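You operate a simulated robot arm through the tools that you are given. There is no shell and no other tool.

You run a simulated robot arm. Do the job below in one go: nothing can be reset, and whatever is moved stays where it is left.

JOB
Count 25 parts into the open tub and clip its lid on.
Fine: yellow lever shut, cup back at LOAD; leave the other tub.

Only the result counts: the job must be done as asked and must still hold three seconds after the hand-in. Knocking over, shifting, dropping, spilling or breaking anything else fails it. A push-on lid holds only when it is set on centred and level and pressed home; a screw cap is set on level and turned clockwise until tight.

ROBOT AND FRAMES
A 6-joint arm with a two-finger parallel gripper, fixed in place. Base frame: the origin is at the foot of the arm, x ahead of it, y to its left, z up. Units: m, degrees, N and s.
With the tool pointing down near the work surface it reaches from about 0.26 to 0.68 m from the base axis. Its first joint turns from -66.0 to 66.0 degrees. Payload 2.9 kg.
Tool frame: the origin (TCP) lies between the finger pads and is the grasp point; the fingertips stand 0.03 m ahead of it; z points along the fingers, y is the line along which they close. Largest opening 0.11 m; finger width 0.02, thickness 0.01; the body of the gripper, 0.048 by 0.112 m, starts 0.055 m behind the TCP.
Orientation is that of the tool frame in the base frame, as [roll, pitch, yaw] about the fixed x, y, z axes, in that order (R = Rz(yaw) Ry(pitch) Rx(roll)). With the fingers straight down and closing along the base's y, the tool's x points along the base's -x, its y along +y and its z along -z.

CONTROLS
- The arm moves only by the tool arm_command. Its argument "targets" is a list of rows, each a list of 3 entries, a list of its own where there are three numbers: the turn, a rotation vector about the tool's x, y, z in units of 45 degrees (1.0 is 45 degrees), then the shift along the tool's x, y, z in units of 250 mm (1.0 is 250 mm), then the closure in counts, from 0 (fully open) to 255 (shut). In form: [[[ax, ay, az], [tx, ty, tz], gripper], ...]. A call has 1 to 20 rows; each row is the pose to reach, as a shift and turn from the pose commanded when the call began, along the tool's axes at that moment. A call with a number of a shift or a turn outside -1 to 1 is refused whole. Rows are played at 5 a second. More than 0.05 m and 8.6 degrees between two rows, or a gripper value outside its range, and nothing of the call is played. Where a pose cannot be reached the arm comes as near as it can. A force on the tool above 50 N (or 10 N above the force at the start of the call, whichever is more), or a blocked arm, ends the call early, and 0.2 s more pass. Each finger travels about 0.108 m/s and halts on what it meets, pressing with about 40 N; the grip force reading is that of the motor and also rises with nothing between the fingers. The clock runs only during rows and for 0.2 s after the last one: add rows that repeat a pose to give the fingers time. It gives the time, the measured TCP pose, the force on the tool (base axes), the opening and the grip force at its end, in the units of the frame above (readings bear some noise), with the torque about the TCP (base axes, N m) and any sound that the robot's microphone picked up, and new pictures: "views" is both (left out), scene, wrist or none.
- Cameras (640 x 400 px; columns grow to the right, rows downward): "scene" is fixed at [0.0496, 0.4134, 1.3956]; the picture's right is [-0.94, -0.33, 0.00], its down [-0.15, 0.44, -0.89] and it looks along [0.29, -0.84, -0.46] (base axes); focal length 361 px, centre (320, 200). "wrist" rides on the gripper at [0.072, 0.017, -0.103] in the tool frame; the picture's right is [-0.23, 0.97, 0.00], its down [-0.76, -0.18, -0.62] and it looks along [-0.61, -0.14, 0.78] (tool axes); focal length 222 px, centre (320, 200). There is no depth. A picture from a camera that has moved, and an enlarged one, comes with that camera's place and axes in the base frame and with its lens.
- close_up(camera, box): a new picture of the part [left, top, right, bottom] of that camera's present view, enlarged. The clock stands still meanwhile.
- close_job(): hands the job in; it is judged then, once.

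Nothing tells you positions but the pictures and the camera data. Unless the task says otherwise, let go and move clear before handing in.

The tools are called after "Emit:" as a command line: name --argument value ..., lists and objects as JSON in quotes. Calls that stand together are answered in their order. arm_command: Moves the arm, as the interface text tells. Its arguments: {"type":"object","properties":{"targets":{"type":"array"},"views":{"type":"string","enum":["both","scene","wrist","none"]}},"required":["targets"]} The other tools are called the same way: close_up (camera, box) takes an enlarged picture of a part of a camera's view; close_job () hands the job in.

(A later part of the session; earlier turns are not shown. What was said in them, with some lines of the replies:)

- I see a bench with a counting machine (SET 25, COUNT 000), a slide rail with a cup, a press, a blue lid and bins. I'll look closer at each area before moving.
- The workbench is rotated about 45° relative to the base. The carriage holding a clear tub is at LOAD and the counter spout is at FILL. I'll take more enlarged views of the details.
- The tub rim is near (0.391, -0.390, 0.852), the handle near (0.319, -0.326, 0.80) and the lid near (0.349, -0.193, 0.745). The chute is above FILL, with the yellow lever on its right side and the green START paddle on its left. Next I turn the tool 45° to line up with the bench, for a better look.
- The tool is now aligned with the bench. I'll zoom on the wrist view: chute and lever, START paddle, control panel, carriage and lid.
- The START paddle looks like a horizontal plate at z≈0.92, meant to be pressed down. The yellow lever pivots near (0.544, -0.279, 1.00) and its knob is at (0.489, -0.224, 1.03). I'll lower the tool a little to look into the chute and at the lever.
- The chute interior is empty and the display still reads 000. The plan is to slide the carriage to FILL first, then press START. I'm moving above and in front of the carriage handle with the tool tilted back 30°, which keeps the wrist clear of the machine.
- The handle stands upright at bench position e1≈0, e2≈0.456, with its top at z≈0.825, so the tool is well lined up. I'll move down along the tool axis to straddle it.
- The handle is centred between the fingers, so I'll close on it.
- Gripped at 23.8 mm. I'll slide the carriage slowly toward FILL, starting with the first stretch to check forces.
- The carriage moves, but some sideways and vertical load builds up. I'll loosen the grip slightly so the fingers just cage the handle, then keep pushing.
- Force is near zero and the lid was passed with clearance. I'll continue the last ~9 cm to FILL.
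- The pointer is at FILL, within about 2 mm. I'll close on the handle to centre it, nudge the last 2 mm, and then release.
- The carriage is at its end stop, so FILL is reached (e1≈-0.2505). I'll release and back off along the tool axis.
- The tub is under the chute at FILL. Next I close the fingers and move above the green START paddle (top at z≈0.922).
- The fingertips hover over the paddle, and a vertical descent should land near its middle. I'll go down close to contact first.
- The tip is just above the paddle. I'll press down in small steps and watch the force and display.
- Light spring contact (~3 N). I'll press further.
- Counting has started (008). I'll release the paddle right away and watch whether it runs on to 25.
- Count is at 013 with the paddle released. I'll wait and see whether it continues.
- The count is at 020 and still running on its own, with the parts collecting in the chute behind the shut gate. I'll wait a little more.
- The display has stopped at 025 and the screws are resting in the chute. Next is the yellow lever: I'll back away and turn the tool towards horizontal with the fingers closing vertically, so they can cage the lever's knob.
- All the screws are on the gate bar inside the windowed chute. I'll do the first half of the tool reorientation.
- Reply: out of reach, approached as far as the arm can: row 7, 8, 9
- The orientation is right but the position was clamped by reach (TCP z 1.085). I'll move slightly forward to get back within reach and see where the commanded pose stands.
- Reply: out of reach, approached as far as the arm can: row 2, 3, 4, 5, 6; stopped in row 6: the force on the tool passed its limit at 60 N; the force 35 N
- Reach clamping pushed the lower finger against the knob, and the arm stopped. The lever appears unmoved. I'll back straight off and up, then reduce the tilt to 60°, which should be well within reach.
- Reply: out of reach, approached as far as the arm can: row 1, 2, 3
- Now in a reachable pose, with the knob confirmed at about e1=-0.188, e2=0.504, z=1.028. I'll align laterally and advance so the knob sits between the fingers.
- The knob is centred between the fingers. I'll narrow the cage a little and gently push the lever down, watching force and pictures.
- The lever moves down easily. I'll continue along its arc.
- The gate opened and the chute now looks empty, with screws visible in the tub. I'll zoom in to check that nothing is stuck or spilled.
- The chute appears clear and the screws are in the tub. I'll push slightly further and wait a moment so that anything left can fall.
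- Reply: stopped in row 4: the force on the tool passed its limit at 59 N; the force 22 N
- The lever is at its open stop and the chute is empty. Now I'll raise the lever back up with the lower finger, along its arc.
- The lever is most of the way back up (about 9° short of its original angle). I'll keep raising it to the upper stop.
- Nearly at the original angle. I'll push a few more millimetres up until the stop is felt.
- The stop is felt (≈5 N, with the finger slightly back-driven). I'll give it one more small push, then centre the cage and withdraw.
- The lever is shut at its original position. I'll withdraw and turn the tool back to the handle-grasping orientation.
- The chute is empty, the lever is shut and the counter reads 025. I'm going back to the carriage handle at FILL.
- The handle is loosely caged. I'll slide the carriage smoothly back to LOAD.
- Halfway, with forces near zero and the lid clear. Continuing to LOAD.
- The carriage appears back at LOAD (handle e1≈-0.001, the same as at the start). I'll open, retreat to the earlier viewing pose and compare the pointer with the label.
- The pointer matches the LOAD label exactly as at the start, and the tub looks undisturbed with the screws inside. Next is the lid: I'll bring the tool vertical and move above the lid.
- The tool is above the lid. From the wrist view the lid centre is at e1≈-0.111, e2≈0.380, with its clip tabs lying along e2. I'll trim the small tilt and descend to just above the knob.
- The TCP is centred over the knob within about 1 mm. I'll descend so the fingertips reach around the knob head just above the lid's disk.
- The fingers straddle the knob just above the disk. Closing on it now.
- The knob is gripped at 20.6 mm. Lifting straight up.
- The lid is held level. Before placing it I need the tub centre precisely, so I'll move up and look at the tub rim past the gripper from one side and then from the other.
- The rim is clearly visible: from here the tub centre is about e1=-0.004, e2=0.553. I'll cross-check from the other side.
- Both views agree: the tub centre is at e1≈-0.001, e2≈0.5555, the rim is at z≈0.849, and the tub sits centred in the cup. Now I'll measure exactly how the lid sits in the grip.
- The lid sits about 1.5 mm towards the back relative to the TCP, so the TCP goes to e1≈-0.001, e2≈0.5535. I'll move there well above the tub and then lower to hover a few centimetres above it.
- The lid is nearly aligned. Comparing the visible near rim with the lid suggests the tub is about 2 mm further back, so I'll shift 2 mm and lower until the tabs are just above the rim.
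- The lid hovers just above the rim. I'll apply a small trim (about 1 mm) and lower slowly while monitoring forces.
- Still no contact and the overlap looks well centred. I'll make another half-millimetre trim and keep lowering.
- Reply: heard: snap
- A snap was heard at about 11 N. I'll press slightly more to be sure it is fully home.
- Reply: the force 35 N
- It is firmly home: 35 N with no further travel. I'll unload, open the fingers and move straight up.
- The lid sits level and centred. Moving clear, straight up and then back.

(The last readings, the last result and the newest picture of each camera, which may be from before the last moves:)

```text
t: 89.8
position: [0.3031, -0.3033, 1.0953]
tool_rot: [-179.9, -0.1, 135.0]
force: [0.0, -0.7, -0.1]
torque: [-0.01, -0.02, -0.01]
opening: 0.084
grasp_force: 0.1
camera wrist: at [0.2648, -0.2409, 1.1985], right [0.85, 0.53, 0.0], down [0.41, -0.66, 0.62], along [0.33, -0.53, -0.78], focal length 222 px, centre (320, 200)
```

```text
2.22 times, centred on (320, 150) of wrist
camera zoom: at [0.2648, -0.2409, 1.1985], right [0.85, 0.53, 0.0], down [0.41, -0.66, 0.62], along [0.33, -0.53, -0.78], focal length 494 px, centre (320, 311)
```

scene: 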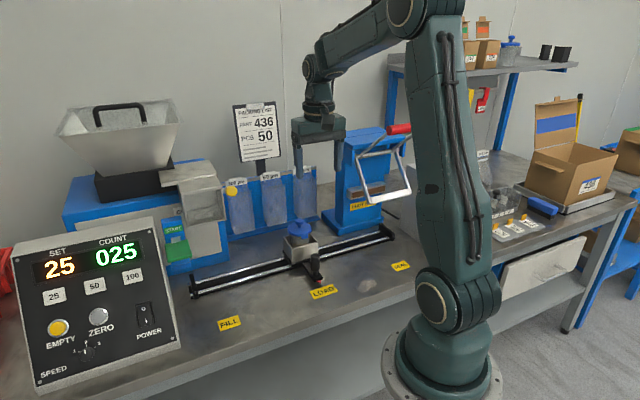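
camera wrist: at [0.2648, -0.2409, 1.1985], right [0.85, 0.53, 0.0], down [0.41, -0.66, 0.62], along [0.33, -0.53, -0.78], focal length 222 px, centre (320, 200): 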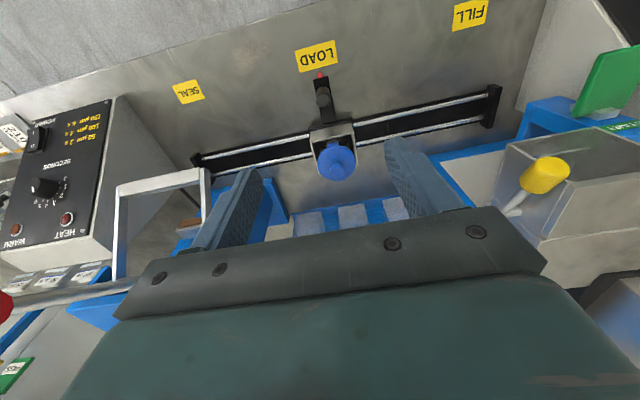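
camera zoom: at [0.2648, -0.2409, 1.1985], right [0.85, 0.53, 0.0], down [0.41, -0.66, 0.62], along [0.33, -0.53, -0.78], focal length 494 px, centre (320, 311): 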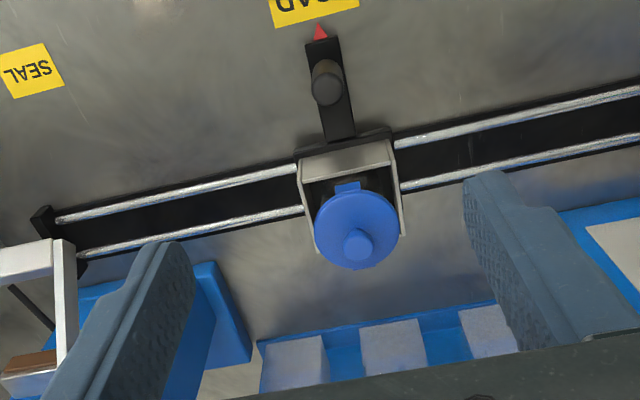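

The lid is on and the cup is at LOAD. As a final check I'll compare the lever and pointer with the opening pictures using identical crops.

Emit:
close_up --camera "scene" --box '[160, 160, 250, 220]'

Emit:
close_up --camera "scene" --box '[260, 210, 350, 300]'

Emit:
close_up --camera "scene" --box '[160, 220, 340, 350]'

Emit:
close_up --camera "scene" --box '[280, 210, 325, 260]'

```text
6.67 times, centred on (205, 190) of scene
camera zoom: at [0.0496, 0.4134, 1.3956], right [-0.94, -0.33, 0.0], down [-0.15, 0.44, -0.89], along [0.29, -0.84, -0.46], focal length 2407 px, centre (1087, 267)
```

zoom: 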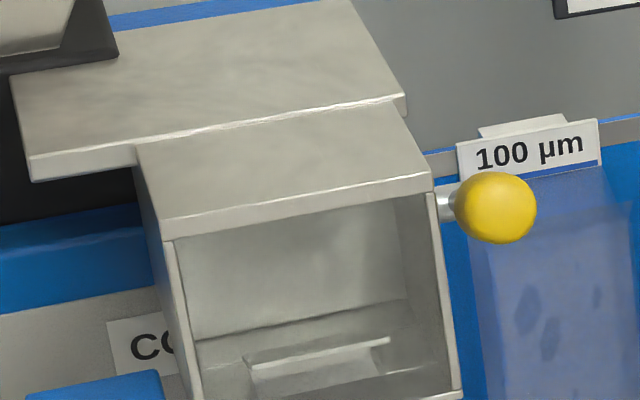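

```text
4.44 times, centred on (305, 255) of scene
camera zoom: at [0.0496, 0.4134, 1.3956], right [-0.94, -0.33, 0.0], down [-0.15, 0.44, -0.89], along [0.29, -0.84, -0.46], focal length 1604 px, centre (387, -44)
```

zoom: 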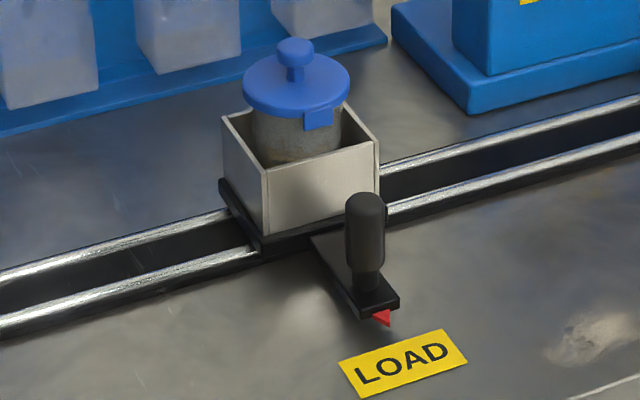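

```text
3.08 times, centred on (250, 285) of scene
camera zoom: at [0.0496, 0.4134, 1.3956], right [-0.94, -0.33, 0.0], down [-0.15, 0.44, -0.89], along [0.29, -0.84, -0.46], focal length 1111 px, centre (535, -62)
```

zoom: 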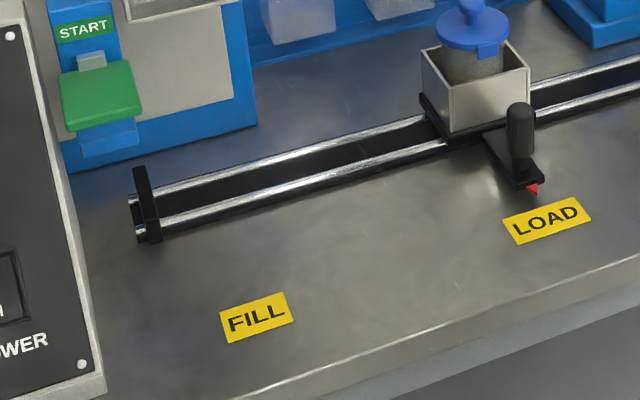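

```text
8.00 times, centred on (302, 235) of scene
camera zoom: at [0.0496, 0.4134, 1.3956], right [-0.94, -0.33, 0.0], down [-0.15, 0.44, -0.89], along [0.29, -0.84, -0.46], focal length 2888 px, centre (460, -80)
```

zoom: 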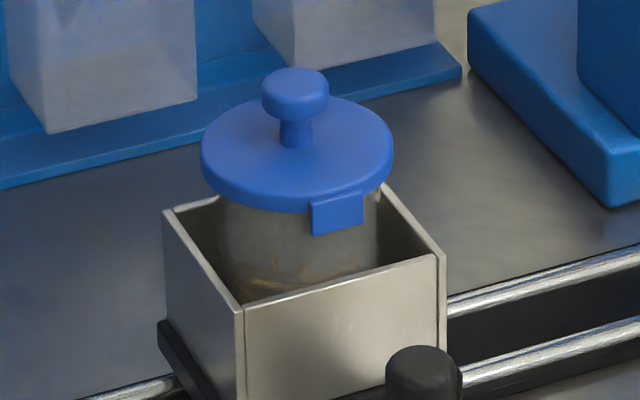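

The lever knob, handle and pointer are all exactly where they were at the start, and the chute is empty. No parts are spilled, the lid is snapped on level, and the arm is clear, so I'm handing in.

Emit:
close_job

```text
The job is handed in.
```

The open tub holds the 25 counted parts with its lid clipped on, and I've handed the job in.

- **Count:** the counter stopped at 025 against a set value of 25. All the parts dropped from the chute into the tub, and none are left in the chute or on the bench.
- **Lid:** it snapped on with an audible click. It took a further 35 N press without moving, so it is level and fully home.
- **Yellow lever:** shut, in the same position as at the start.
- **Cup:** back at LOAD, with its pointer lined up as before.
- **Other tub:** not touched.

While lining up on the yellow lever, a finger bumped its knob and the arm stopped on its force limit at about 60 N. It stopped again at about 59 N when I pushed the lever past its open stop. The lever still moved freely and shut normally afterwards, and I saw no damage.
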